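You operate a simulated robot arm through the tools that you are given. There is no shell and no other tool. Be economical: measure what you need, move in short steps, check, and stop when the job is done.

Carry out the task below with a simulated robot arm. There is one attempt and no reset: what you move stays moved.

JOB
Test housing five and tighten the screw of the way that it names.
Fine: the bench driver goes back; test again till it reads GOOD. Set down upright: bench driver.
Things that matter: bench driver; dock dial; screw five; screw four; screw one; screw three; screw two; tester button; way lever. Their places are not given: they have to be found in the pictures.

The check looks at the end state, three seconds after you hand in, the way a careful person would. Anything else that was tipped, shoved, dropped, spilled or broken makes it a failure.

ROBOT AND FRAMES
A 7-joint arm with a two-finger parallel gripper, fixed in place. Base frame: the origin is at the foot of the arm, x ahead of it, y to its left, z up. Units: m, rad, N and s.
With the tool pointing down near the work surface it reaches from about 0.22 to 0.58 m from the base axis. Its first joint turns from -1.152 to 1.152 rad. Payload 2.5 kg.
The TCP is the grasp point between the finger pads, 0.023 m short of the fingertips. In the tool frame z runs along the fingers and y along their closing line. Largest opening 0.094 m; finger width 0.038, thickness 0.01; the body of the gripper, 0.054 by 0.096 m, starts 0.039 m behind the TCP.
Orientation is that of the tool frame in the base frame, as a unit quaternion [x, y, z, w]. With the fingers straight down and closing along the base's y, the tool's x points along the base's -x, its y along +y and its z along -z.

CONTROLS
- The arm moves only by the tool jog_arm. Its argument "targets" is a list of rows, each a list of 7 numbers: the turn, a rotation vector about the tool's x, y, z in units of 120 degrees (1.0 is 120 degrees), then the shift along the tool's x, y, z in units of 250 mm (1.0 is 250 mm), then the gripper command, from -1 (shut) to 1 (fully open), values between in proportion. In form: [[ax, ay, az, dx, dy, dz, hand], ...]. A call has 1 to 10 rows; each row is the pose to reach, as a shift and turn from the pose commanded when the call began, along the tool's axes at that moment. A call with a number of a shift or a turn outside -1 to 1 is refused whole. Each row takes 0.2 s and may step no farther than 0.05 m and 0.15 rad from the row before; otherwise, or with a gripper value out of range, the whole call is refused. Where a pose cannot be reached the arm comes as near as it can. A force on the tool above 90 N (or 10 N above the force at the start of the call, whichever is more), or a blocked arm, ends the call early, and 0.2 s more pass. The fingers move at their own pace (about 0.108 m/s each) and stop on an object; they squeeze with about 30 N. The grip force told is the motor's: it shows also when the fingers shut on nothing. Time passes only in rows, and 0.2 s behind the last, so rows that repeat a pose let the fingers close. The reply holds the time, the measured pose of the TCP, the force on the tool along the base axes, the opening and the grip force, in the units named above and with some noise, with the torque about the TCP (base axes, N m) and any sound that the robot's microphone picked up.
- Cameras (640 x 400 px; columns grow to the right, rows downward): "scene" is fixed at [0.1314, -0.4089, 0.5618]; the picture's right is [0.75, -0.67, 0.00], its down [-0.27, -0.30, -0.92] and it looks along [0.61, 0.68, -0.40] (base axes); focal length 214 px, centre (320, 200). "wrist" rides on the gripper at [0.086, 0.016, -0.074] in the tool frame; the picture's right is [-0.18, 0.98, 0.00], its down [-0.58, -0.11, -0.81] and it looks along [-0.79, -0.15, 0.59] (tool axes); focal length 243 px, centre (320, 200).
- capture(camera): a new picture of that camera. It takes no simulated time.
- pixel_to_xyz(camera, pixels): there is no depth. For up to 12 entries [column, row, z] of the newest picture of that camera ("zoom" is the newest enlarged one), the place [x, y] in the base frame at which the ray of that pixel passes the height z, good to about 0.002 m. It takes no simulated time.
- zoom(camera, box): a new picture of the part [left, top, right, bottom] of that camera's present view, enlarged. It takes no simulated time.
- sign_off(): hands the job in; it is judged then, once.

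Go step by step. Measure first, check grasps and placings, and put right what went wrong. The budget is 80 turns and 46 pictures, counting those below and the enlarged ones. Unless the task says otherwise, let go and move clear before handing in, and close with one line.

The tools are called as name(argument=value, ...) on one line, values as JSON. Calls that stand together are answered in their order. jog_arm: Moves the arm, as the interface text tells. Its arguments: {"type":"object","properties":{"targets":{"type":"array","items":{"type":"array","items":{"type":"number"}}}},"required":["targets"]} The other tools are called the same way: capture (camera) takes a picture; pixel_to_xyz (camera, pixels) gives the place at which the rays of pixels pass given heights; zoom (camera, box) takes an enlarged picture of a part of a camera's view; sign_off () hands the job in.

At the start:

```text
t: 0.0
position: [0.2568, -0.3249, 0.4697]
ee_rot: [0.0, 1.0, -0.001, 0.0]
wrist_force: [0.3, 0.7, 0.3]
wrist_torque: [-0.02, 0.03, 0.03]
gripper_width: 0.0939
finger_force: 0.0
```

scene: 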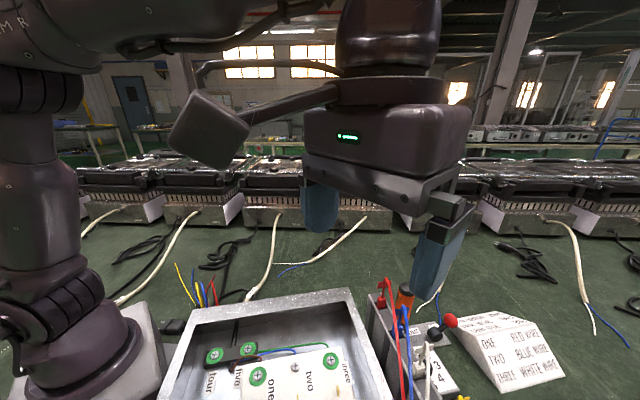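
wrist: 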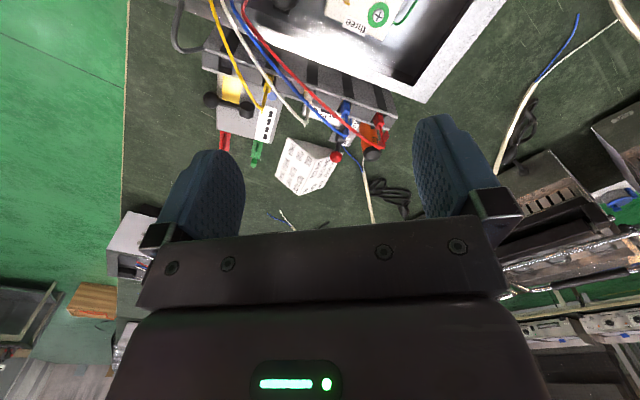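

The arm blocks part of the scene view. A box with screws is at (260,350), and a tester with leads is at (410,330). I'll zoom in on both.

zoom(camera="scene", box=[160, 270, 380, 400])

zoom(camera="scene", box=[360, 270, 580, 400])

zoom(camera="wrist", box=[170, 0, 510, 210])

```text
2.91 times, centred on (270, 335) of scene
```

zoom: 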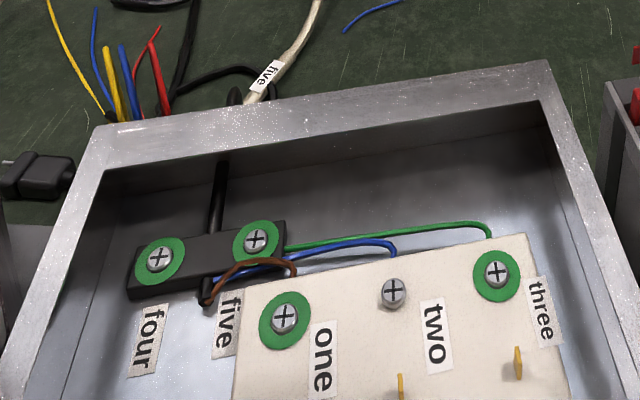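

```text
2.91 times, centred on (470, 335) of scene
```

zoom: 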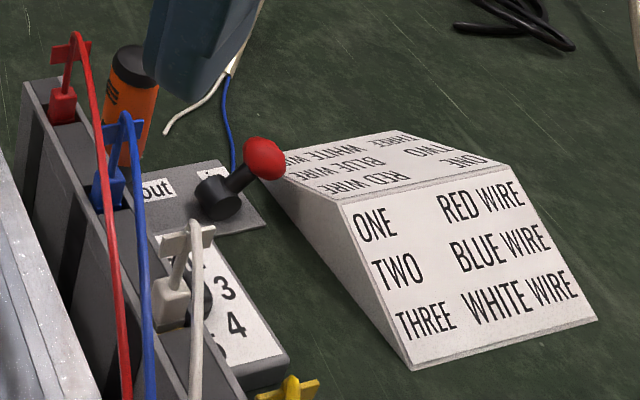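

```text
1.88 times, centred on (340, 105) of wrist
```

zoom: 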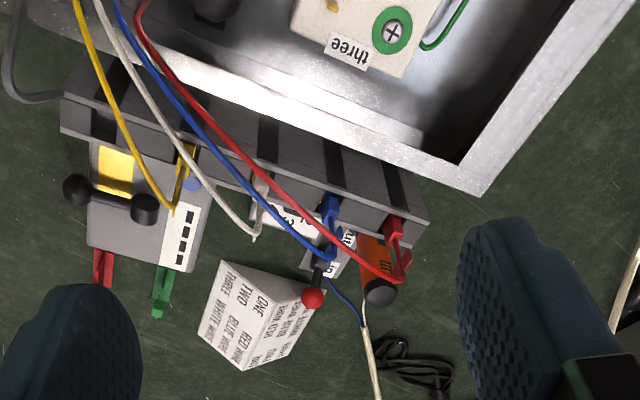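

Positions next. I'll project the key points at assumed heights.

pixel_to_xyz(camera="scene", pixels=[[215, 356, 0.05], [248, 353, 0.05], [258, 376, 0.05], [295, 368, 0.05], [332, 360, 0.05], [404, 290, 0.1], [451, 321, 0.05], [436, 338, 0.03], [565, 375, 0.0], [349, 292, 0.06], [380, 298, 0.06]])

pixel_to_xyz(camera="wrist", pixels=[[378, 14, 0.05], [373, 152, 0.1], [336, 157, 0.05], [232, 88, 0.03], [272, 105, 0.03], [248, 110, 0.03], [212, 100, 0.03], [400, 85, 0.06], [222, 145, 0.0], [258, 155, 0.0], [422, 102, 0.06], [380, 120, 0.06]])

zoom(camera="wrist", box=[195, 60, 305, 180])

```text
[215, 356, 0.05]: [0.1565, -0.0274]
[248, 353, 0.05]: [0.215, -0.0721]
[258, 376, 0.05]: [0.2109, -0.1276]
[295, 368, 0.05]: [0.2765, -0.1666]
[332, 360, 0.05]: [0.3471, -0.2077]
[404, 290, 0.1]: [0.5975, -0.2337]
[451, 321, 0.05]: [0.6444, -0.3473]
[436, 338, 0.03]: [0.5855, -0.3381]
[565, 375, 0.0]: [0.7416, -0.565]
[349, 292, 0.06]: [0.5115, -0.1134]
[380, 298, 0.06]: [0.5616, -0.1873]
```

```text
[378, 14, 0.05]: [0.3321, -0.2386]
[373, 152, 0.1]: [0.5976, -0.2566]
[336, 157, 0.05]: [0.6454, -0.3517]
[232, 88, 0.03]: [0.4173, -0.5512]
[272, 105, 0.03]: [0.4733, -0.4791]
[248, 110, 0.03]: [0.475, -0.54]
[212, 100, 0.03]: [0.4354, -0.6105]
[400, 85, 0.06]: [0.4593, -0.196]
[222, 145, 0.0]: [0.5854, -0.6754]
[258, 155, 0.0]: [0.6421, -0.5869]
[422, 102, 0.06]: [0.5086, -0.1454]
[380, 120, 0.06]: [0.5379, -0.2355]
```

```text
3.33 times, centred on (250, 120) of wrist
```

zoom: 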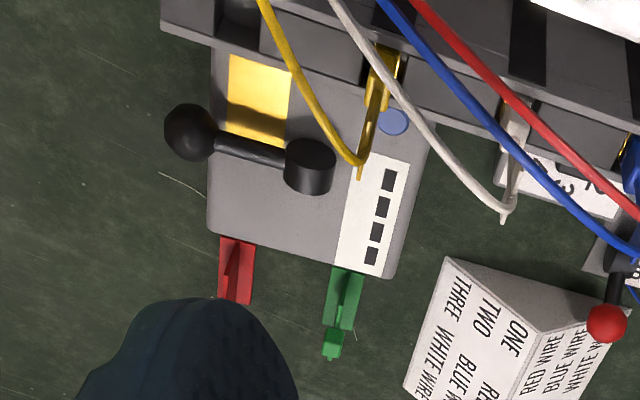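

Two-view comparison suggests things sit higher than I assumed. I'll find the table height from the sign's corner, then move the camera over the tester at a safe height.

pixel_to_xyz(camera="scene", pixels=[[565, 376, 0.0], [565, 376, 0.1], [501, 392, 0.0], [501, 392, 0.1]])

pixel_to_xyz(camera="wrist", pixels=[[276, 176, 0.0], [276, 176, 0.1], [288, 138, 0.0], [288, 138, 0.1]])

jog_arm(targets=[[0, 0, 0, -0.02, -0.16, 0, 1], [0, 0, 0, -0.04, -0.32, 0, 1], [0, 0, 0, -0.06, -0.48, 0, 1]])

capture(camera="wrist")

capture(camera="scene")

```text
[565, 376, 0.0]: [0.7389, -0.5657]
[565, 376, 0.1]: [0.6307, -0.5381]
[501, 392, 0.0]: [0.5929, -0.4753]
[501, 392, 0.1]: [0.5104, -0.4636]
```

```text
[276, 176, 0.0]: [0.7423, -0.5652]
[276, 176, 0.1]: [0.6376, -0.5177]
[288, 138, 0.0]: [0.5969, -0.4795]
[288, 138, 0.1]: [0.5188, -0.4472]
```

```text
t: 0.8
position: [0.2703, -0.4241, 0.4688]
ee_rot: [0.0, 1.0, 0.0, -0.001]
wrist_force: [0.3, 0.7, 0.4]
wrist_torque: [-0.02, 0.0, -0.01]
gripper_width: 0.0937
finger_force: 0.1
out of reach, approached as far as the arm can: row 3
```

```text
39 pictures are left
```

wrist: 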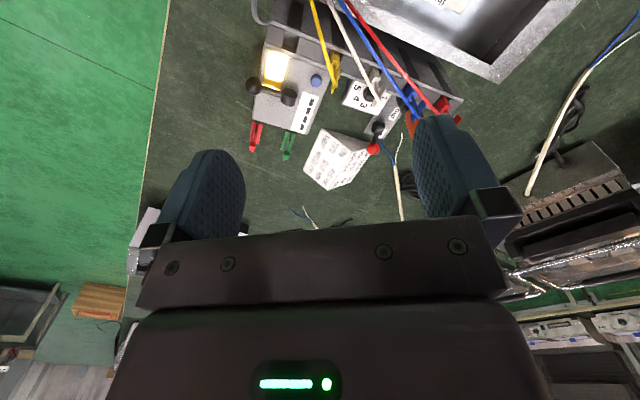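

```text
38 pictures are left
```

scene: 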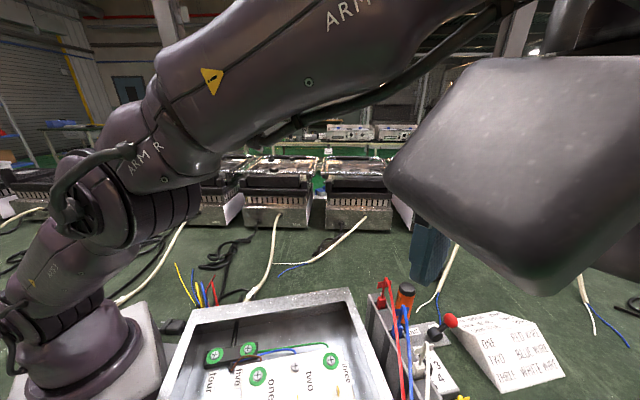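

The sign corners agree at z = 0, so the table is at z = 0. I'll zoom in on the tester from here.

zoom(camera="wrist", box=[230, 0, 480, 156])

pixel_to_xyz(camera="wrist", pixels=[[253, 88, 0.05], [290, 97, 0.05], [316, 80, 0.05], [367, 93, 0.05], [374, 148, 0.05], [379, 128, 0.05], [410, 122, 0.1], [495, 78, 0.1], [374, 148, 0.1], [316, 80, 0.1]])

```text
2.56 times, centred on (355, 78) of wrist
```

zoom: 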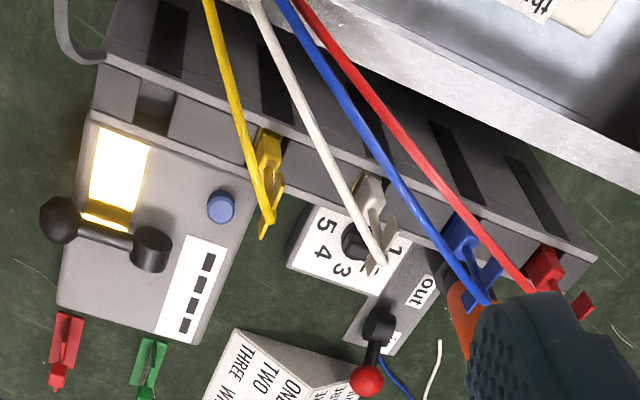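

```text
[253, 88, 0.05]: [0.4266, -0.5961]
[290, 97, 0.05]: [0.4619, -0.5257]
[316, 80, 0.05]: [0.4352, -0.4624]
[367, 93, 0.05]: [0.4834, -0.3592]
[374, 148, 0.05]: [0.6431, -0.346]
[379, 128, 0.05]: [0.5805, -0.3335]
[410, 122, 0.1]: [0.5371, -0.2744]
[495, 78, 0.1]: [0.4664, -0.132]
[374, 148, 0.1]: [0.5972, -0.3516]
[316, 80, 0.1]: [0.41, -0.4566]
```

I'll zoom in tightly on the tester panel, the dial and the lever.

zoom(camera="wrist", box=[240, 35, 340, 160])

zoom(camera="wrist", box=[340, 65, 420, 160])

zoom(camera="scene", box=[360, 270, 480, 400])

```text
3.20 times, centred on (290, 98) of wrist
```

zoom: 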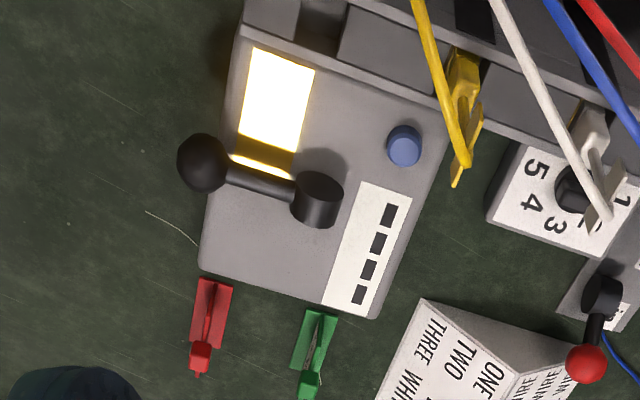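

```text
4.21 times, centred on (380, 112) of wrist
```

zoom: 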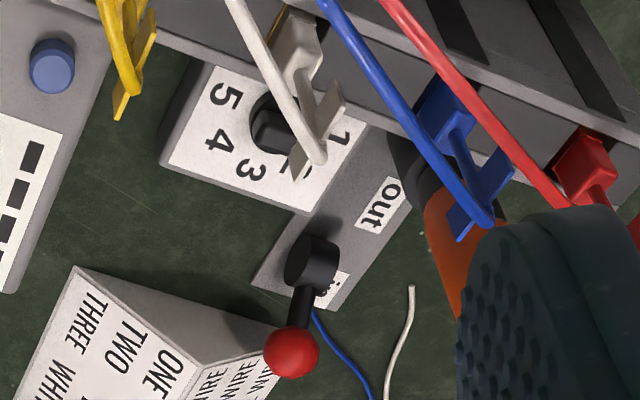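

```text
3.08 times, centred on (420, 335) of scene
```

zoom: 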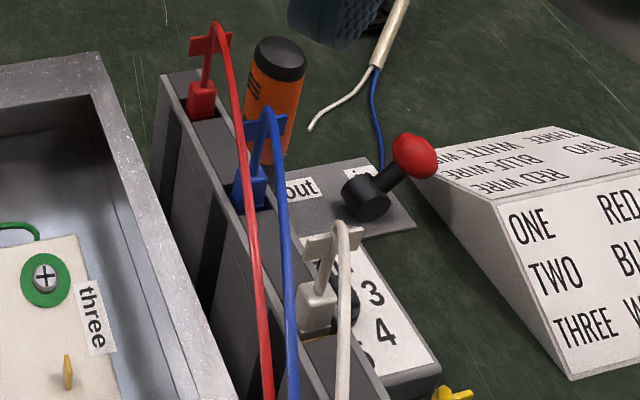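

The dial (1–5), the in/out lever, the lit window and the blue button at about (0.43, -0.46, 0.065) are all visible. The display is too small to read, so I'll move lower for a closer look.

jog_arm(targets=[[0, 0, 0, -0.03, 0.09, 0.11, 1], [0, 0, 0, -0.06, 0.18, 0.23, 1], [0, 0, 0, -0.09, 0.27, 0.35, 1], [0, 0, 0, -0.12, 0.37, 0.47, 1]])

capture(camera="wrist")

```text
t: 1.8
position: [0.2999, -0.3306, 0.3537]
ee_rot: [0.0, 1.0, 0.0, 0.0]
wrist_force: [0.3, -0.3, -0.9]
wrist_torque: [-0.01, 0.04, 0.01]
gripper_width: 0.094
finger_force: 0.0
```

```text
33 pictures are left
```

wrist: 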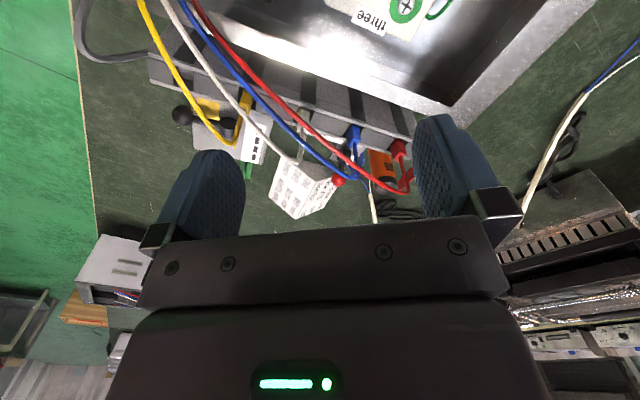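

From this low, the leads hide the panel. I'll go higher and further out, above the tester.

jog_arm(targets=[[0, 0, 0, -0.1, -0.05, -0.1, 1], [0, 0, 0, -0.2, -0.1, -0.2, 1], [0, 0, 0, -0.3, -0.15, -0.29, 1], [0, 0, 0, -0.38, -0.2, -0.36, 1]])

zoom(camera="wrist", box=[180, 0, 460, 175])

```text
t: 2.8
position: [0.3796, -0.3698, 0.4287]
ee_rot: [0.001, 1.0, 0.002, 0.0]
wrist_force: [-0.6, 0.1, 0.2]
wrist_torque: [-0.01, -0.01, 0.01]
gripper_width: 0.0939
finger_force: 0.0
out of reach, approached as far as the arm can: row 4
```

```text
2.29 times, centred on (320, 88) of wrist
```

zoom: 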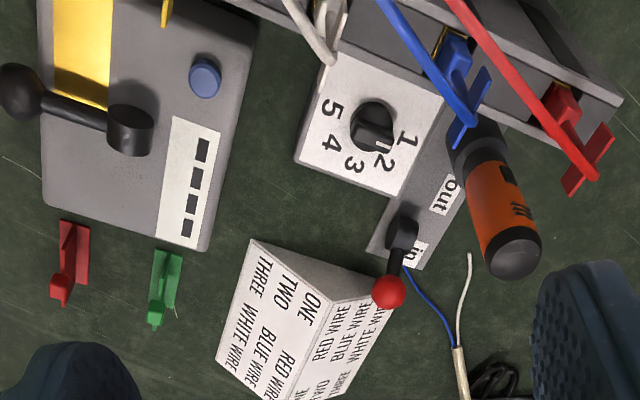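

This view is clear: button at zoom (205,78), dial centre (373,125), lever ball (388,293), driver cap (512,250). I'll zoom in further on the dial and driver, then get coordinates.

zoom(camera="wrist", box=[300, 15, 430, 140])

pixel_to_xyz(camera="wrist", pixels=[[270, 34, 0.06], [343, 55, 0.06], [356, 103, 0.05], [350, 128, 0.07], [404, 110, 0.15], [404, 110, 0.19], [237, 57, 0.06], [195, 38, 0.08], [316, 145, 0.0], [274, 109, 0.04]])

```text
3.20 times, centred on (365, 78) of wrist
```

zoom: 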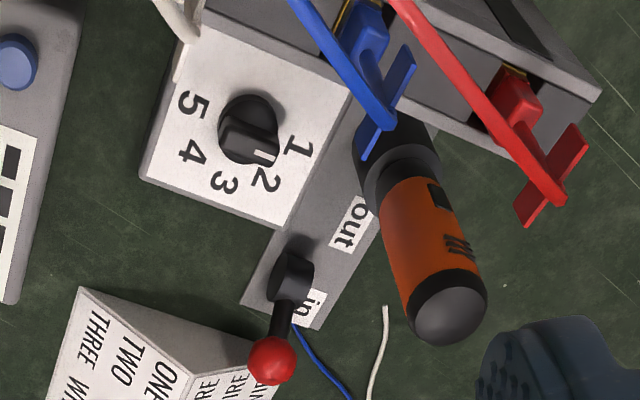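

```text
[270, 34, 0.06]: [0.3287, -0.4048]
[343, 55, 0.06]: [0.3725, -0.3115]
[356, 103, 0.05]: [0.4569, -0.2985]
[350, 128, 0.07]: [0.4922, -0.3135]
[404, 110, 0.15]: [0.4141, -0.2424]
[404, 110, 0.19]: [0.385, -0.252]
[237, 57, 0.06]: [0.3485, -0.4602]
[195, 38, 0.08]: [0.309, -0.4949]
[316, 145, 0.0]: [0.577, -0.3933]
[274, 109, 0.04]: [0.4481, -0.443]
```

Those results may have used the older wrist capture's pose. I'll measure again with the "zoom" camera.

pixel_to_xyz(camera="zoom", pixels=[[15, 62, 0.06], [248, 128, 0.05], [250, 128, 0.07], [290, 280, 0.05], [270, 362, 0.05], [270, 362, 0.08], [450, 310, 0.15], [450, 310, 0.19], [265, 155, 0.05], [298, 147, 0.03], [195, 103, 0.03], [80, 290, 0.0]])

```text
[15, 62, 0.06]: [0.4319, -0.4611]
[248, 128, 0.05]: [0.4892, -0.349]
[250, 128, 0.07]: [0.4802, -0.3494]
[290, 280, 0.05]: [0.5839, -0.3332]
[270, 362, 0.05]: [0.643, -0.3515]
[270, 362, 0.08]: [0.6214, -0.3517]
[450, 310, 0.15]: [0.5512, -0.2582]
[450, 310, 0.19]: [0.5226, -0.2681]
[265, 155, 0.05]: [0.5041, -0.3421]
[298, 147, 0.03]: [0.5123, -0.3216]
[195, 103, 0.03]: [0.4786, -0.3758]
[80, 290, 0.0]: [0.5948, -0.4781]
```

The dial's white index points at 1 and its centre is near (0.485, -0.349). I'll check the heights of the neighbouring clips before reaching in.

pixel_to_xyz(camera="zoom", pixels=[[180, 75, 0.05], [180, 75, 0.1], [180, 75, 0.15], [370, 155, 0.05], [370, 155, 0.1], [370, 155, 0.15], [530, 220, 0.05], [530, 220, 0.1], [375, 165, 0.02], [140, 178, 0.02], [278, 228, 0.02]])

pixel_to_xyz(camera="scene", pixels=[[428, 343, 0.05], [428, 343, 0.1], [428, 343, 0.15], [408, 309, 0.05], [408, 309, 0.1], [408, 309, 0.15], [384, 285, 0.05], [384, 285, 0.1], [406, 289, 0.15], [406, 289, 0.19]])

```text
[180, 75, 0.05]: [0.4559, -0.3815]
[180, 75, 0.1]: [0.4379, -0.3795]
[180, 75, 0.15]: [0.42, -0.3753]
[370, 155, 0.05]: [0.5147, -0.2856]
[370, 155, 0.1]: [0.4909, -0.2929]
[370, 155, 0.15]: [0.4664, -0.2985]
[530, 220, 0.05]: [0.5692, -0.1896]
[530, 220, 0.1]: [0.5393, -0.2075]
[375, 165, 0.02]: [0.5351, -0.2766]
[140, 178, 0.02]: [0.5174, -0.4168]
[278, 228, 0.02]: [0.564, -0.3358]
```

```text
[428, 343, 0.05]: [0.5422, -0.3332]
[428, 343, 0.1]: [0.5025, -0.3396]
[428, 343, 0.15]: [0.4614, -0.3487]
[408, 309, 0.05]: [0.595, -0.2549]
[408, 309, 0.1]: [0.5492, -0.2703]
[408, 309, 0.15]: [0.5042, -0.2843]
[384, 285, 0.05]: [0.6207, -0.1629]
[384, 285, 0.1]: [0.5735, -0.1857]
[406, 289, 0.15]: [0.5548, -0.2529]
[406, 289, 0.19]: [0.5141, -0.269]
```

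The clips stand about 0.18 m tall close to the button and dial, so vertical approaches are best. I'll turn the hand to face the button's direction and come down to z = 0.28 to check reach.

jog_arm(targets=[[0, 0, 0.065, -0.02, -0.05, 0.1, -1], [0, 0, 0.13, -0.04, -0.1, 0.2, -1], [0, 0, 0.195, -0.06, -0.15, 0.3, -1], [0, 0, 0.26, -0.08, -0.2, 0.4, -1], [0, 0, 0.325, -0.1, -0.25, 0.5, -1], [0, 0, 0.39, -0.12, -0.28, 0.596, -1]])

capture(camera="wrist")

capture(camera="scene")

```text
t: 4.2
position: [0.4025, -0.4266, 0.2785]
ee_rot: [0.398, 0.917, 0.001, 0.0]
wrist_force: [0.1, 0.0, -0.6]
wrist_torque: [0.01, 0.02, -0.01]
gripper_width: 0.0
finger_force: 30.1
out of reach, approached as far as the arm can: row 3, 4, 5, 6
```

```text
30 pictures are left
```

wrist: 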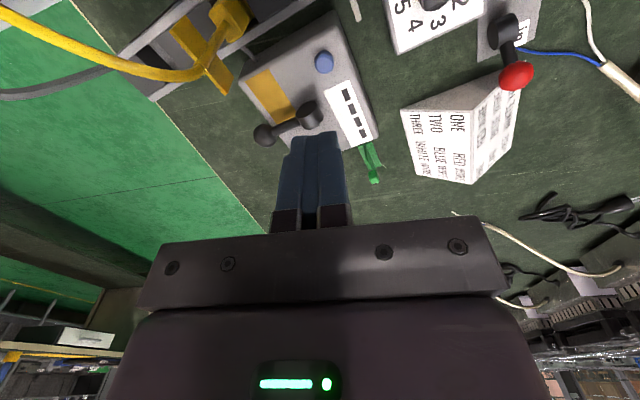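

```text
29 pictures are left
```

scene: 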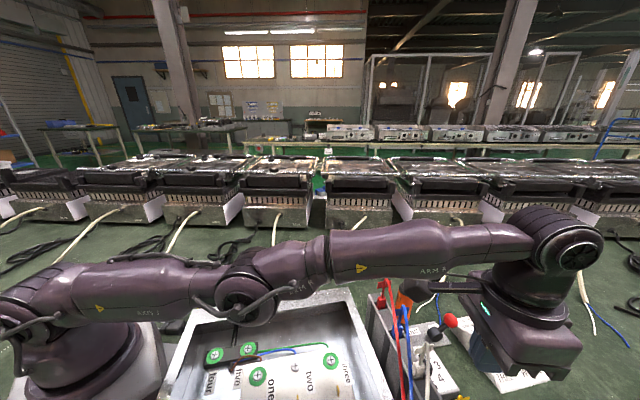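

The reach limit is r ≈ 0.587 with the tool vertical, so I'll need to tilt outward to press the button. I'll measure the button, the tester's corners and the yellow clip from here.

pixel_to_xyz(camera="wrist", pixels=[[324, 62, 0.06], [324, 62, 0.08], [215, 78, 0.1], [215, 78, 0.15], [215, 78, 0.2], [235, 12, 0.1], [235, 12, 0.15], [235, 12, 0.2], [264, 134, 0.08], [308, 113, 0.07], [378, 133, 0.03], [337, 12, 0.05]])

zoom(camera="wrist", box=[80, 0, 400, 200])

```text
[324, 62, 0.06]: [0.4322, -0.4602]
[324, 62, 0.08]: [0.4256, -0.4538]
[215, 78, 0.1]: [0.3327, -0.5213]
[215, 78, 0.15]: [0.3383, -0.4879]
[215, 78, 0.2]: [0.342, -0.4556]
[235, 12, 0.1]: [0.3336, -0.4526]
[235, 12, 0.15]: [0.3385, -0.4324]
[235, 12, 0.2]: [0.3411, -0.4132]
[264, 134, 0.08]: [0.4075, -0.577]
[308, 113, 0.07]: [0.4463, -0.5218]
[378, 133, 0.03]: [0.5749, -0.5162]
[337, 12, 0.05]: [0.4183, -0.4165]
```

```text
2.00 times, centred on (240, 100) of wrist
```

zoom: 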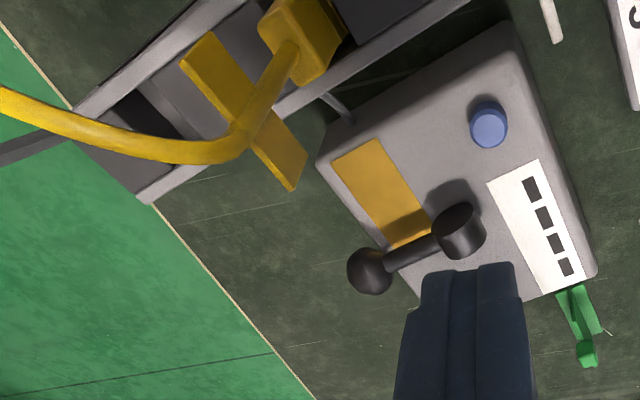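

The view lines cross at z ≈ 0.25, so the clip tops are about 0.25 m high: white (0.382, -0.367), yellow (0.346, -0.424), blue (0.416, -0.311). I need the wrist and forearm height in the scene view to judge clearance over them.

pixel_to_xyz(camera="scene", pixels=[[575, 248, 0.35], [575, 248, 0.4], [575, 248, 0.45], [575, 248, 0.5], [440, 245, 0.4], [440, 245, 0.45], [440, 245, 0.5], [440, 275, 0.35], [440, 275, 0.4], [500, 372, 0.2], [500, 372, 0.25]])

```text
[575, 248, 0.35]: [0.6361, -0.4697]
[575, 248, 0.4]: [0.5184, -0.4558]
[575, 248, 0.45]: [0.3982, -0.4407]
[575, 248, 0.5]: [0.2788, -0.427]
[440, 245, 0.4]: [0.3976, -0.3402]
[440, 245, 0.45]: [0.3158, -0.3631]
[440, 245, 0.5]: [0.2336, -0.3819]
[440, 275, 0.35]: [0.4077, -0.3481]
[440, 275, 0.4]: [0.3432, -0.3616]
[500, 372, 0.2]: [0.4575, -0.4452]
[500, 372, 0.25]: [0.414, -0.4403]
```

Reaching low here would put the forearm among the clips, so I won't force it. I'll move over the driver at a safe height for a close look and open the hand on the way.

jog_arm(targets=[[0, 0, -0.034, 0.05, 0.157, -0.02, 1], [0, 0, -0.068, 0.1, 0.314, -0.05, 1], [0, 0, -0.103, 0.15, 0.47, -0.08, 1], [0, 0, -0.138, 0.2, 0.627, -0.1, 1], [0, 0, -0.172, 0.252, 0.784, -0.12, 1]])

capture(camera="wrist")

```text
t: 5.4
position: [0.5178, -0.2527, 0.3152]
ee_rot: [0.226, 0.974, -0.001, 0.0]
wrist_force: [-0.4, 0.1, 0.1]
wrist_torque: [-0.01, -0.02, -0.01]
gripper_width: 0.0942
finger_force: 0.2
out of reach, approached as far as the arm can: row 1, 2, 3, 4, 5
```

```text
27 pictures are left
```

wrist: 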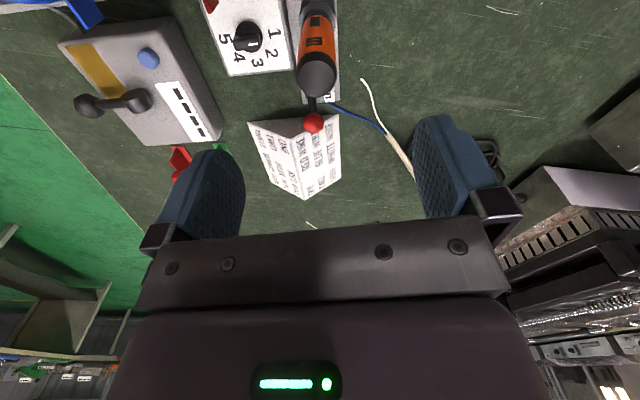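

The driver cap is at (318,75) and the dial at (247,38). I'll zoom in and measure both.

zoom(camera="wrist", box=[190, 0, 370, 113])

pixel_to_xyz(camera="wrist", pixels=[[318, 75, 0.15], [318, 75, 0.17], [318, 75, 0.19], [317, 15, 0.05], [317, 15, 0.1], [317, 15, 0.07], [247, 38, 0.05], [247, 38, 0.06], [313, 123, 0.06], [148, 58, 0.06]])

```text
3.54 times, centred on (280, 56) of wrist
```

zoom: 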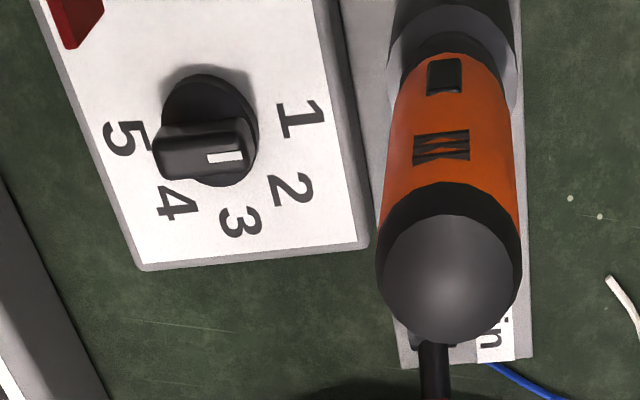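

```text
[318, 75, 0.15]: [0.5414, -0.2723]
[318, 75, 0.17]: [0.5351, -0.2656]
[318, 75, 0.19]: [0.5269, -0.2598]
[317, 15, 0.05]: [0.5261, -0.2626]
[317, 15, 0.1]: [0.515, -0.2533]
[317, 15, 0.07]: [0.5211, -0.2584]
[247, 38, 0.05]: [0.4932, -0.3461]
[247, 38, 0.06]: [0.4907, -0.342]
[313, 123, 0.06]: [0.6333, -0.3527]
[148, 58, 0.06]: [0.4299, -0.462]
```

The driver is a powered-looking handle standing upright with its axis at about (0.530, -0.263) and its top at about z = 0.17. Its dock carries the dial (now at 1) and the in/out lever. I'll turn the hand about 86° so the camera stays clear of the clips, then come down over it.

jog_arm(targets=[[0, 0, 0.0715, 0, 0, 0, 1], [0, 0, 0.143, 0, 0, 0, 1], [0, 0, 0.2145, 0, 0, 0, 1], [0, 0, 0.286, 0, 0, 0, 1], [0, 0, 0.3575, 0, 0, 0, 1], [0, 0, 0.429, 0, 0, 0, 1], [0, 0, 0.5005, 0, 0, 0, 1], [0, 0, 0.572, 0, 0, 0, 1], [0, 0, 0.6435, 0, 0, 0, 1], [0, 0, 0.715, 0, 0, 0, 1]])

```text
t: 7.6
position: [0.516, -0.2531, 0.3146]
ee_rot: [0.829, 0.559, 0.0, -0.001]
wrist_force: [-0.3, 0.5, -0.1]
wrist_torque: [-0.04, 0.01, 0.03]
gripper_width: 0.0941
finger_force: 0.0
```

Rotation done. I'll lower to z = 0.24 over the driver's axis and check alignment.

jog_arm(targets=[[0, 0, 0, 0, 0.01, 0.15, 1], [0, 0, 0, -0.018, 0.063, 0.3, 1]])

capture(camera="wrist")

capture(camera="scene")

```text
t: 8.2
position: [0.5314, -0.2639, 0.2395]
ee_rot: [0.829, 0.559, -0.001, 0.0]
wrist_force: [-0.2, -0.5, 0.7]
wrist_torque: [-0.01, -0.02, 0.0]
gripper_width: 0.094
finger_force: 0.1
out of reach, approached as far as the arm can: row 1
```

```text
25 pictures are left
```

wrist: 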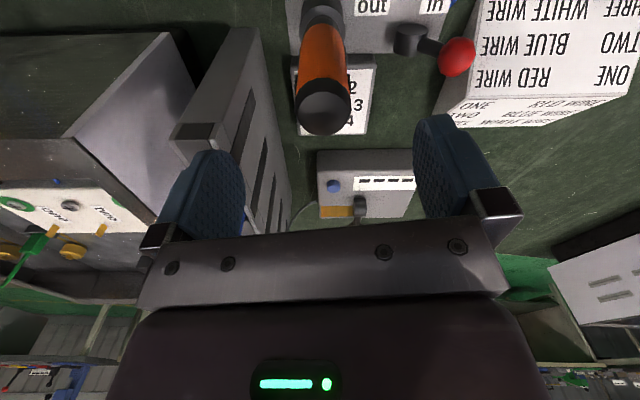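

```text
24 pictures are left
```

scene: 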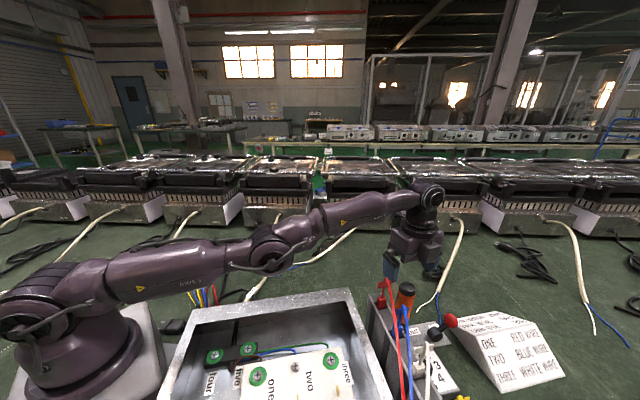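

The wrist view shows the dock bar's face, but I don't see clips where I expected them. I'll zoom in on both views to settle the layout.

zoom(camera="wrist", box=[150, 0, 420, 225])

zoom(camera="scene", box=[340, 180, 480, 400])

```text
1.78 times, centred on (285, 112) of wrist
```

zoom: 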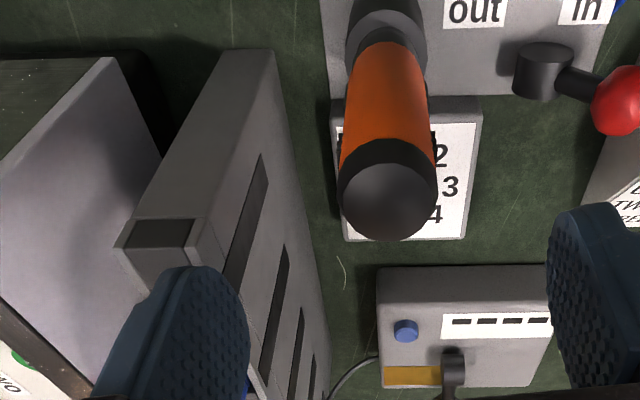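

```text
1.82 times, centred on (410, 290) of scene
```

zoom: 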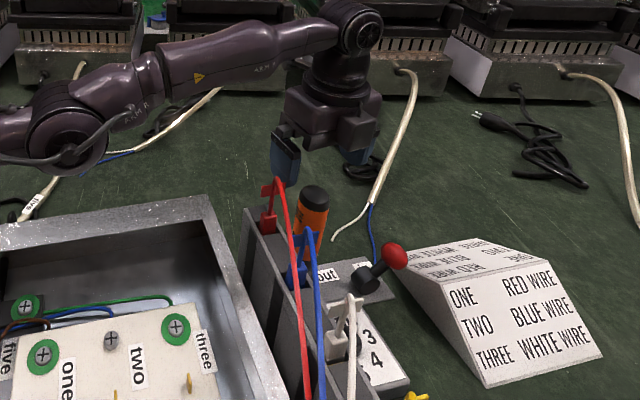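

The clips are hanging on the rack and the finger was hiding them. I'll check the driver's axis precisely before descending.

pixel_to_xyz(camera="wrist", pixels=[[323, 112, 0.16], [323, 112, 0.17], [323, 18, 0.05], [323, 18, 0.06], [323, 18, 0.04]])

```text
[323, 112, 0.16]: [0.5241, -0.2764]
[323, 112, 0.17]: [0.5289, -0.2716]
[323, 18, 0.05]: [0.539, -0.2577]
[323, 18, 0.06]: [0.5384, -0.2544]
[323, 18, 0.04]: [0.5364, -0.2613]
```

The axis is at (0.532, -0.265) with the cap top near 0.18, so the hand is aligned. I'll descend to z = 0.150 and close.

jog_arm(targets=[[0, 0, 0, 0, 0, 0.18, 1], [0, 0, 0, 0, 0, 0.358, 1], [0, 0, 0, 0, 0, 0.358, -1], [0, 0, 0, 0, 0, 0.358, -1], [0, 0, 0, 0, 0, 0.358, -1]])

capture(camera="scene")

```text
t: 9.4
position: [0.5371, -0.2666, 0.1501]
ee_rot: [0.829, 0.559, -0.003, -0.003]
wrist_force: [-16.7, 8.6, 5.1]
wrist_torque: [0.77, 1.69, -0.09]
gripper_width: 0.0388
finger_force: 30.5
out of reach, approached as far as the arm can: row 1, 2, 3, 4, 5
```

```text
21 pictures are left
```

scene: 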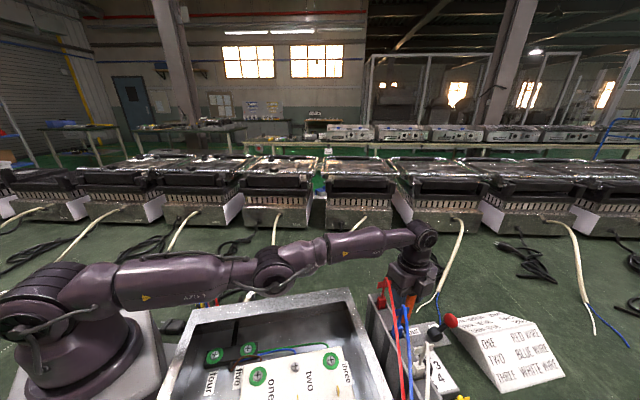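

Gripped at 0.0388 m width, with a side force of about 19 N because the driver sits slightly outward of my command. I'll shift to relieve that and lift straight up slowly.

jog_arm(targets=[[0, 0, 0, 0, 0.015, 0, -1], [0, 0, 0, 0, 0.015, -0.06, -1], [0, 0, 0, 0, 0.015, -0.12, -1], [0, 0, 0, 0, 0.01, -0.2, -1], [0, 0, 0, 0, 0, -0.3, -1]])

capture(camera="scene")

```text
t: 10.6
position: [0.5336, -0.2651, 0.2261]
ee_rot: [0.829, 0.559, 0.0, 0.0]
wrist_force: [-0.2, 0.2, -4.8]
wrist_torque: [0.0, -0.05, -0.05]
gripper_width: 0.0366
finger_force: 29.9
out of reach, approached as far as the arm can: row 1, 3, 4, 5
```

```text
20 pictures are left
```

scene: 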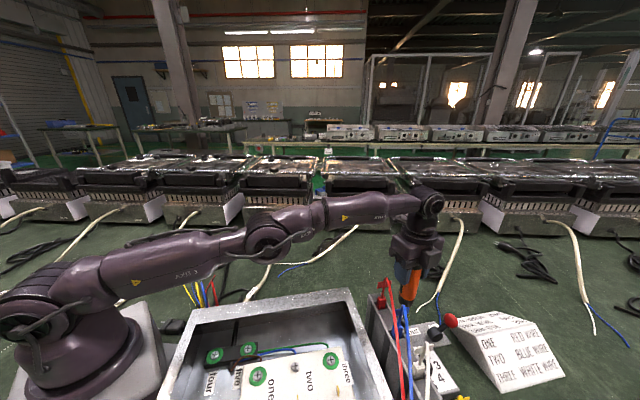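

The driver is held, with a weight of about 5 N. I'll zoom in on its lower end.

zoom(camera="scene", box=[375, 235, 455, 345])

```text
3.64 times, centred on (415, 290) of scene
```

zoom: 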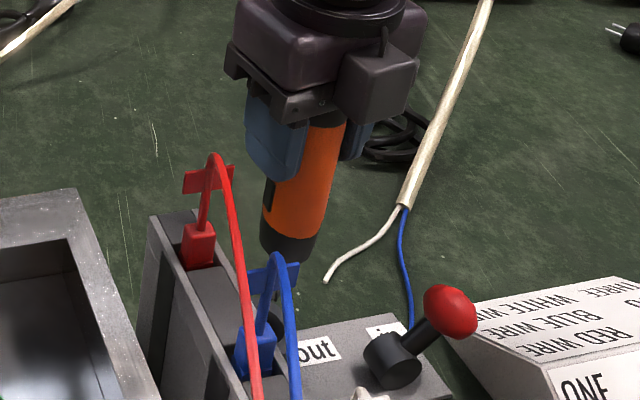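

A short bit appears below the black collar. I'll measure the heights along the driver's axis.

pixel_to_xyz(camera="zoom", pixels=[[277, 293, 0.08], [277, 293, 0.1], [277, 293, 0.12], [285, 250, 0.1], [285, 250, 0.12], [285, 250, 0.14], [160, 220, 0.1], [160, 220, 0.12], [160, 220, 0.15], [212, 158, 0.2], [212, 158, 0.25]])

zoom(camera="scene", box=[400, 285, 425, 325])

```text
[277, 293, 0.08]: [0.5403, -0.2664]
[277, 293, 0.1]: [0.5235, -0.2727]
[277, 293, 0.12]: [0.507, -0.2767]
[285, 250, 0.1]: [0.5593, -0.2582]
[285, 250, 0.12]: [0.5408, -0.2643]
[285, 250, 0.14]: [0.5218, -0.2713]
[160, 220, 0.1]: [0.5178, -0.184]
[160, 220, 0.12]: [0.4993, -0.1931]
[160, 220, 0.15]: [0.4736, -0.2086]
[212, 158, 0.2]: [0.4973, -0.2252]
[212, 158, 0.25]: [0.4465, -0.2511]
```

```text
10.00 times, centred on (412, 305) of scene
```

zoom: 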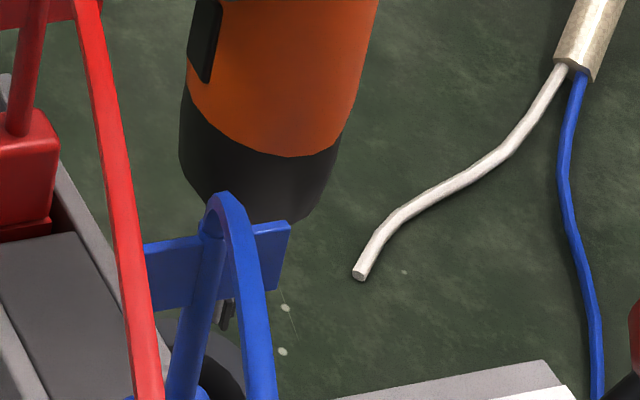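

The bit tip is about 0.143 m below the TCP. Holding the driver lets me press the button with the forearm well above the clips. I'll carry it at about r = 0.58 outside the clips, past the dial, towards the button.

jog_arm(targets=[[0, 0, 0, 0, -0.024, -0.13, -1], [0, 0, 0, 0, -0.048, -0.256, -1], [0, 0, 0.03, -0.13, -0.075, -0.256, -1], [0, 0, 0.06, -0.26, -0.1, -0.256, -1], [0, 0, 0.09, -0.392, -0.129, -0.256, -1], [0, 0, 0.12, -0.525, -0.175, -0.256, -1], [0, 0, 0.145, -0.66, -0.225, -0.256, -1], [0, 0, 0.17, -0.79, -0.27, -0.256, -1]])

capture(camera="wrist")

```text
t: 12.4
position: [0.3977, -0.4252, 0.2896]
ee_rot: [0.915, 0.403, 0.0, 0.0]
wrist_force: [0.8, 0.2, -5.1]
wrist_torque: [-0.01, -0.04, 0.01]
gripper_width: 0.0357
finger_force: 30.3
```

```text
17 pictures are left
```

wrist: 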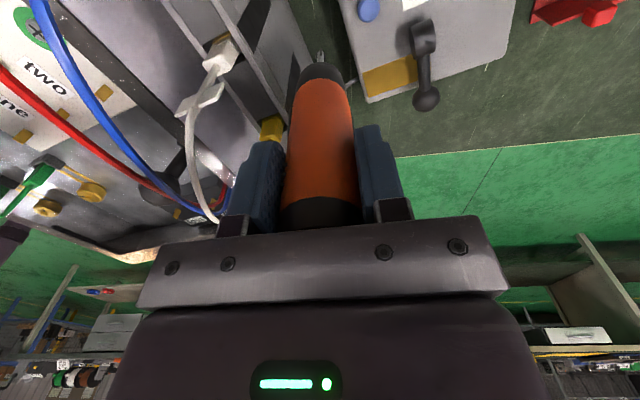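

The bit tip is visible at (320,57), which puts it 0.130 m beyond the TCP. I'll tilt 8° outward and bring the tip to hover about 25 mm above the button.

jog_arm(targets=[[-0.033, -0.0025, 0, -0.004, 0.06, 0.15, -1], [-0.0664, -0.005, 0, -0.009, 0.122, 0.298, -1]])

capture(camera="wrist")

```text
t: 13.0
position: [0.4198, -0.4472, 0.2141]
ee_rot: [0.913, 0.403, 0.023, 0.066]
wrist_force: [0.6, 0.1, -3.0]
wrist_torque: [0.0, -0.01, 0.0]
gripper_width: 0.035
finger_force: 29.9
```

```text
16 pictures are left
```

wrist: 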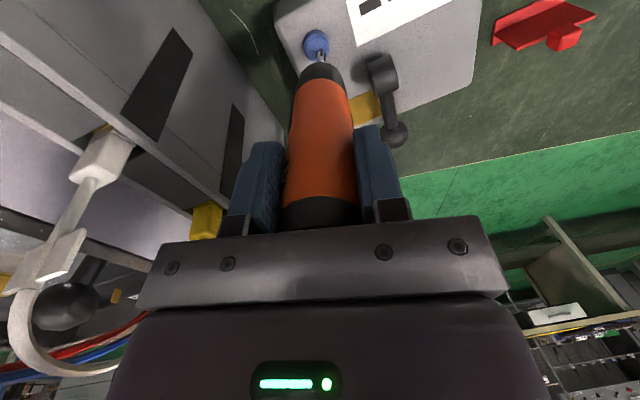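

The tip is directly above the button: tip about (0.432, -0.460, 0.085), button (0.431, -0.461). I'll press straight down in small steps and listen.

jog_arm(targets=[[0, 0, 0, 0, -0.008, 0.06, -1], [0, 0, 0, 0, -0.011, 0.08, -1], [0, 0, 0, 0, -0.014, 0.1, -1], [0, 0, 0, 0, -0.0155, 0.11, -1], [0, 0, 0, 0, -0.017, 0.12, -1]])

zoom(camera="wrist", box=[240, 0, 500, 160])

```text
t: 14.2
position: [0.421, -0.4487, 0.1916]
ee_rot: [0.912, 0.403, 0.025, 0.072]
wrist_force: [-3.7, -0.3, 34.5]
wrist_torque: [-0.6, -0.04, -0.04]
gripper_width: 0.0349
finger_force: 29.8
heard: click
```

```text
2.46 times, centred on (370, 80) of wrist
```

zoom: 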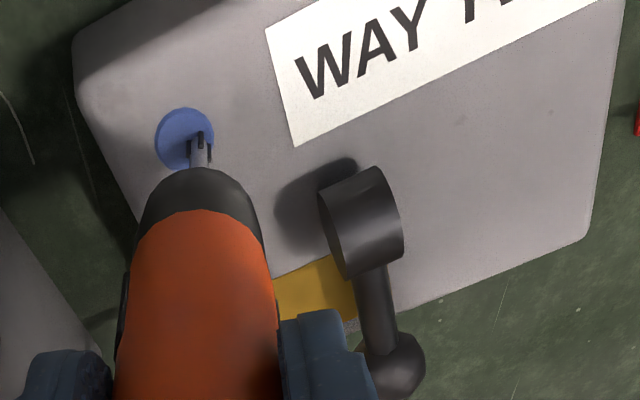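

Click heard, and the display now starts with "WAY T…". I'll back off straight up and read the rest.

jog_arm(targets=[[0, 0, 0, 0, 0.014, -0.1, -1], [0, 0, 0, 0, 0.02, -0.2, -1], [0, 0, 0, 0, -0.04, -0.34, -1]])

zoom(camera="wrist", box=[240, 0, 560, 160])

```text
t: 15.0
position: [0.4037, -0.4303, 0.2665]
ee_rot: [0.913, 0.403, 0.023, 0.064]
wrist_force: [0.0, -0.1, -3.8]
wrist_torque: [0.03, 0.01, 0.01]
gripper_width: 0.0349
finger_force: 30.3
```

```text
2.00 times, centred on (400, 80) of wrist
```

zoom: 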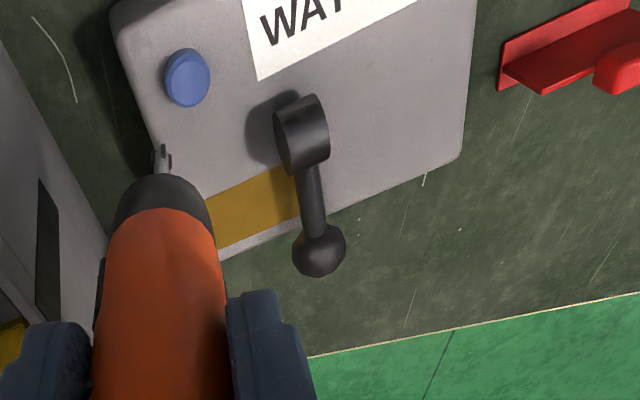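

The word is cut off at the top edge. I'll move the camera back about 60 mm along tool x to bring the display into view.

jog_arm(targets=[[0, 0, 0, 0.12, 0, 0, -1], [0, 0, 0, 0.26, 0, 0, -1]])

zoom(camera="wrist", box=[280, 0, 540, 140])

```text
t: 15.6
position: [0.446, -0.3827, 0.2664]
ee_rot: [0.913, 0.403, 0.023, 0.066]
wrist_force: [-0.1, 0.1, -4.1]
wrist_torque: [0.01, 0.0, -0.01]
gripper_width: 0.0352
finger_force: 30.2
```

```text
2.46 times, centred on (410, 70) of wrist
```

zoom: 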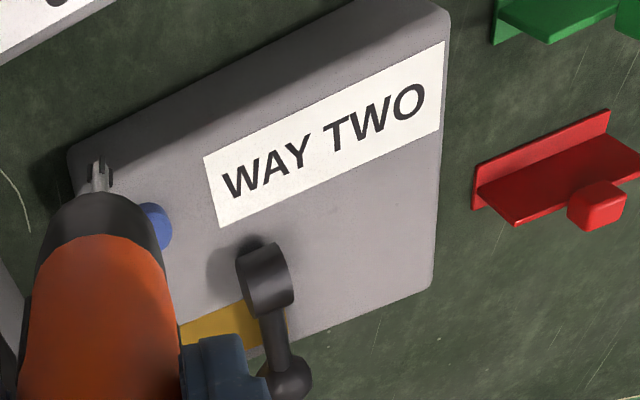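

The display reads WAY TWO. On the sign, two is the blue wire, and screw two in the housing is the one without a green ring. The lever already points to "in". I'll go round outside the clips to the housing, untilting the hand first.

jog_arm(targets=[[0.022, 0.0016, 0, 0.13, -0.02, -0.03, -1], [0.044, 0.0033, 0, 0.26, -0.04, -0.06, -1], [0.0664, 0.005, 0, 0.39, -0.057, -0.089, -1]])

```text
t: 16.4
position: [0.5009, -0.2998, 0.2832]
ee_rot: [0.915, 0.403, -0.001, 0.0]
wrist_force: [-0.7, -0.9, -4.9]
wrist_torque: [0.01, -0.02, -0.04]
gripper_width: 0.0349
finger_force: 30.3
```

Now I'll go round the red clip's outer side, rise to z = 0.42 and move in over the housing.

jog_arm(targets=[[0, 0, 0, 0.15, -0.065, -0.02, -1], [0, 0, 0, 0.3, -0.13, -0.05, -1], [0, 0, 0, 0.444, -0.195, -0.07, -1], [0, 0, 0, 0.42, -0.29, -0.19, -1], [0, 0, 0, 0.39, -0.39, -0.31, -1], [0, 0, 0, 0.36, -0.48, -0.43, -1], [0, 0, 0, 0.334, -0.582, -0.548, -1], [0, 0, 0, 0.2, -0.626, -0.548, -1], [0, 0, 0, 0.07, -0.67, -0.548, -1], [0, 0, 0, -0.056, -0.713, -0.548, -1]])

capture(camera="wrist")

```text
t: 18.6
position: [0.3583, -0.1888, 0.4219]
ee_rot: [0.915, 0.403, 0.001, 0.0]
wrist_force: [-0.2, 0.0, -4.9]
wrist_torque: [0.01, 0.03, 0.0]
gripper_width: 0.0349
finger_force: 30.1
```

```text
12 pictures are left
```

wrist: 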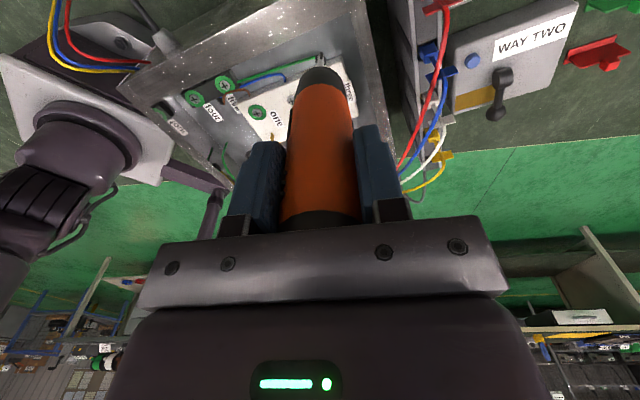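

The driver hides screws two and three from here. I'll shift so screw two appears to the left of the driver.

jog_arm(targets=[[0, 0, 0, -0.14, -0.02, 0, -1], [0, 0, 0, -0.273, -0.043, 0, -1]])

capture(camera="wrist")

```text
t: 19.2
position: [0.3034, -0.2317, 0.4228]
ee_rot: [0.915, 0.404, 0.0, 0.001]
wrist_force: [0.0, 0.4, -3.8]
wrist_torque: [0.0, -0.01, -0.02]
gripper_width: 0.035
finger_force: 29.9
```

```text
11 pictures are left
```

wrist: 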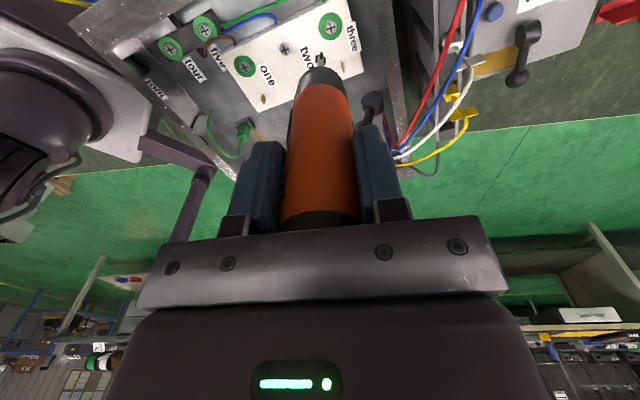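

Screw two shows at (284,48), screw one at (244,66) and screw three at (330,27). I'll triangulate them against the scene camera.

pixel_to_xyz(camera="wrist", pixels=[[284, 48, 0.04], [284, 48, 0.07], [284, 48, 0.1], [284, 48, 0.18], [330, 27, 0.05], [330, 27, 0.1], [244, 66, 0.05], [244, 66, 0.1]])

pixel_to_xyz(camera="scene", pixels=[[295.1, 365.9, 0.04], [295.1, 365.9, 0.07], [295.1, 365.9, 0.1], [295.1, 365.9, 0.18], [330.8, 359.7, 0.05], [330.8, 359.7, 0.1], [257.5, 375, 0.05], [257.5, 375, 0.1]])

zoom(camera="wrist", box=[180, 0, 380, 125])

```text
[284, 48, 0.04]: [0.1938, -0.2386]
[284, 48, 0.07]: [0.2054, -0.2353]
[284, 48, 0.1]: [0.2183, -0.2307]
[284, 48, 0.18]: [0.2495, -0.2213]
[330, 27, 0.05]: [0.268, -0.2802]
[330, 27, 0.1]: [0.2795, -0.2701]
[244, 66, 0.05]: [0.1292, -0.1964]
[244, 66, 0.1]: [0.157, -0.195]
```

```text
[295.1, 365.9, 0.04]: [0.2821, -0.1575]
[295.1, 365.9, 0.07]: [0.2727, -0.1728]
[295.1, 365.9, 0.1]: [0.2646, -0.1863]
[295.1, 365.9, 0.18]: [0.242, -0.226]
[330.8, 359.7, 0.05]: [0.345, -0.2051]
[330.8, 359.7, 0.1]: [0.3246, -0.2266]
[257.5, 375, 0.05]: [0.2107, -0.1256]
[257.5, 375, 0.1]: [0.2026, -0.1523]
```

```text
3.20 times, centred on (280, 62) of wrist
```

zoom: 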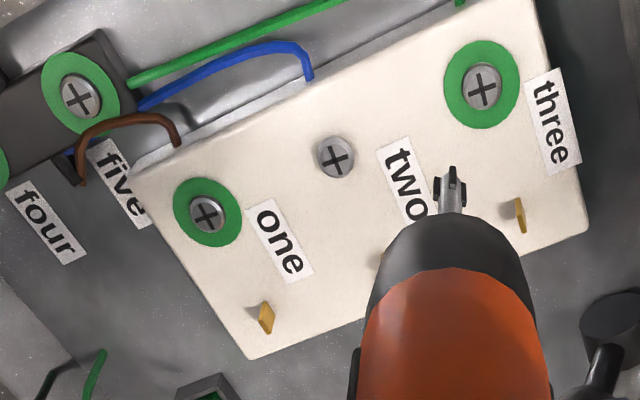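

Screw two is at about (0.2455, -0.222, 0.171), and the blue wire runs to it. I'll move the bit to about 30 mm above it.

jog_arm(targets=[[0, 0, 0, -0.064, -0.1, 0.06, -1], [0, 0, 0, -0.128, -0.197, 0.15, -1], [0, 0, 0, -0.128, -0.197, 0.26, -1], [0, 0, 0, -0.128, -0.197, 0.35, -1]])

zoom(camera="wrist", box=[260, 0, 400, 88])

```text
t: 20.2
position: [0.248, -0.2225, 0.3346]
ee_rot: [0.915, 0.404, 0.0, -0.001]
wrist_force: [0.3, -0.2, -3.8]
wrist_torque: [0.0, -0.02, 0.03]
gripper_width: 0.0351
finger_force: 29.6
```

```text
4.55 times, centred on (330, 44) of wrist
```

zoom: 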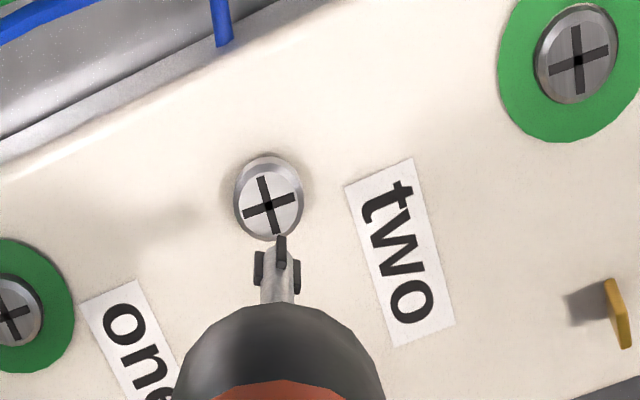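

The screw centre is at zoom (268,205) and the bit tip at about (277,262). I'll measure both.

pixel_to_xyz(camera="zoom", pixels=[[268, 205, 0.165], [268, 205, 0.17], [268, 205, 0.175], [277, 262, 0.195], [277, 262, 0.2], [277, 262, 0.205]])

```text
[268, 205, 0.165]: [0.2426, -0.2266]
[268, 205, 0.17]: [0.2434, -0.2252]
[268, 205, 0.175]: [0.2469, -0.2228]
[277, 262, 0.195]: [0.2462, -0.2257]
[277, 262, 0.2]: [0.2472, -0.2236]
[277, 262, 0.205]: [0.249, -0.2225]
```

The offset to the screw is about (-3, -1) mm. I'll correct it and lower gently onto the screw head.

jog_arm(targets=[[0, 0, 0, -0.011, -0.006, 0.04, -1], [0, 0, 0, -0.011, -0.006, 0.1, -1], [0, 0, 0, -0.011, -0.006, 0.12, -1], [0, 0, 0, -0.011, -0.006, 0.13, -1]])

```text
t: 21.2
position: [0.2456, -0.2258, 0.3021]
ee_rot: [0.915, 0.404, 0.0, 0.0]
wrist_force: [-3.8, 2.8, 9.5]
wrist_torque: [0.3, 0.54, 0.02]
gripper_width: 0.035
finger_force: 30.2
```

Contact is about 13 N with no sound yet. I'll check the seating visually.

zoom(camera="wrist", box=[275, 10, 375, 73])

```text
6.35 times, centred on (325, 42) of wrist
```

zoom: 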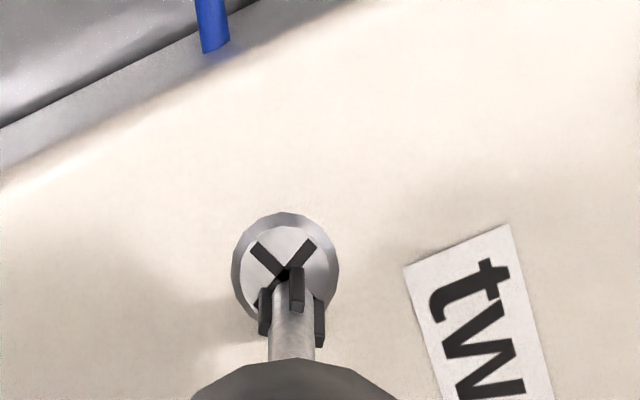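

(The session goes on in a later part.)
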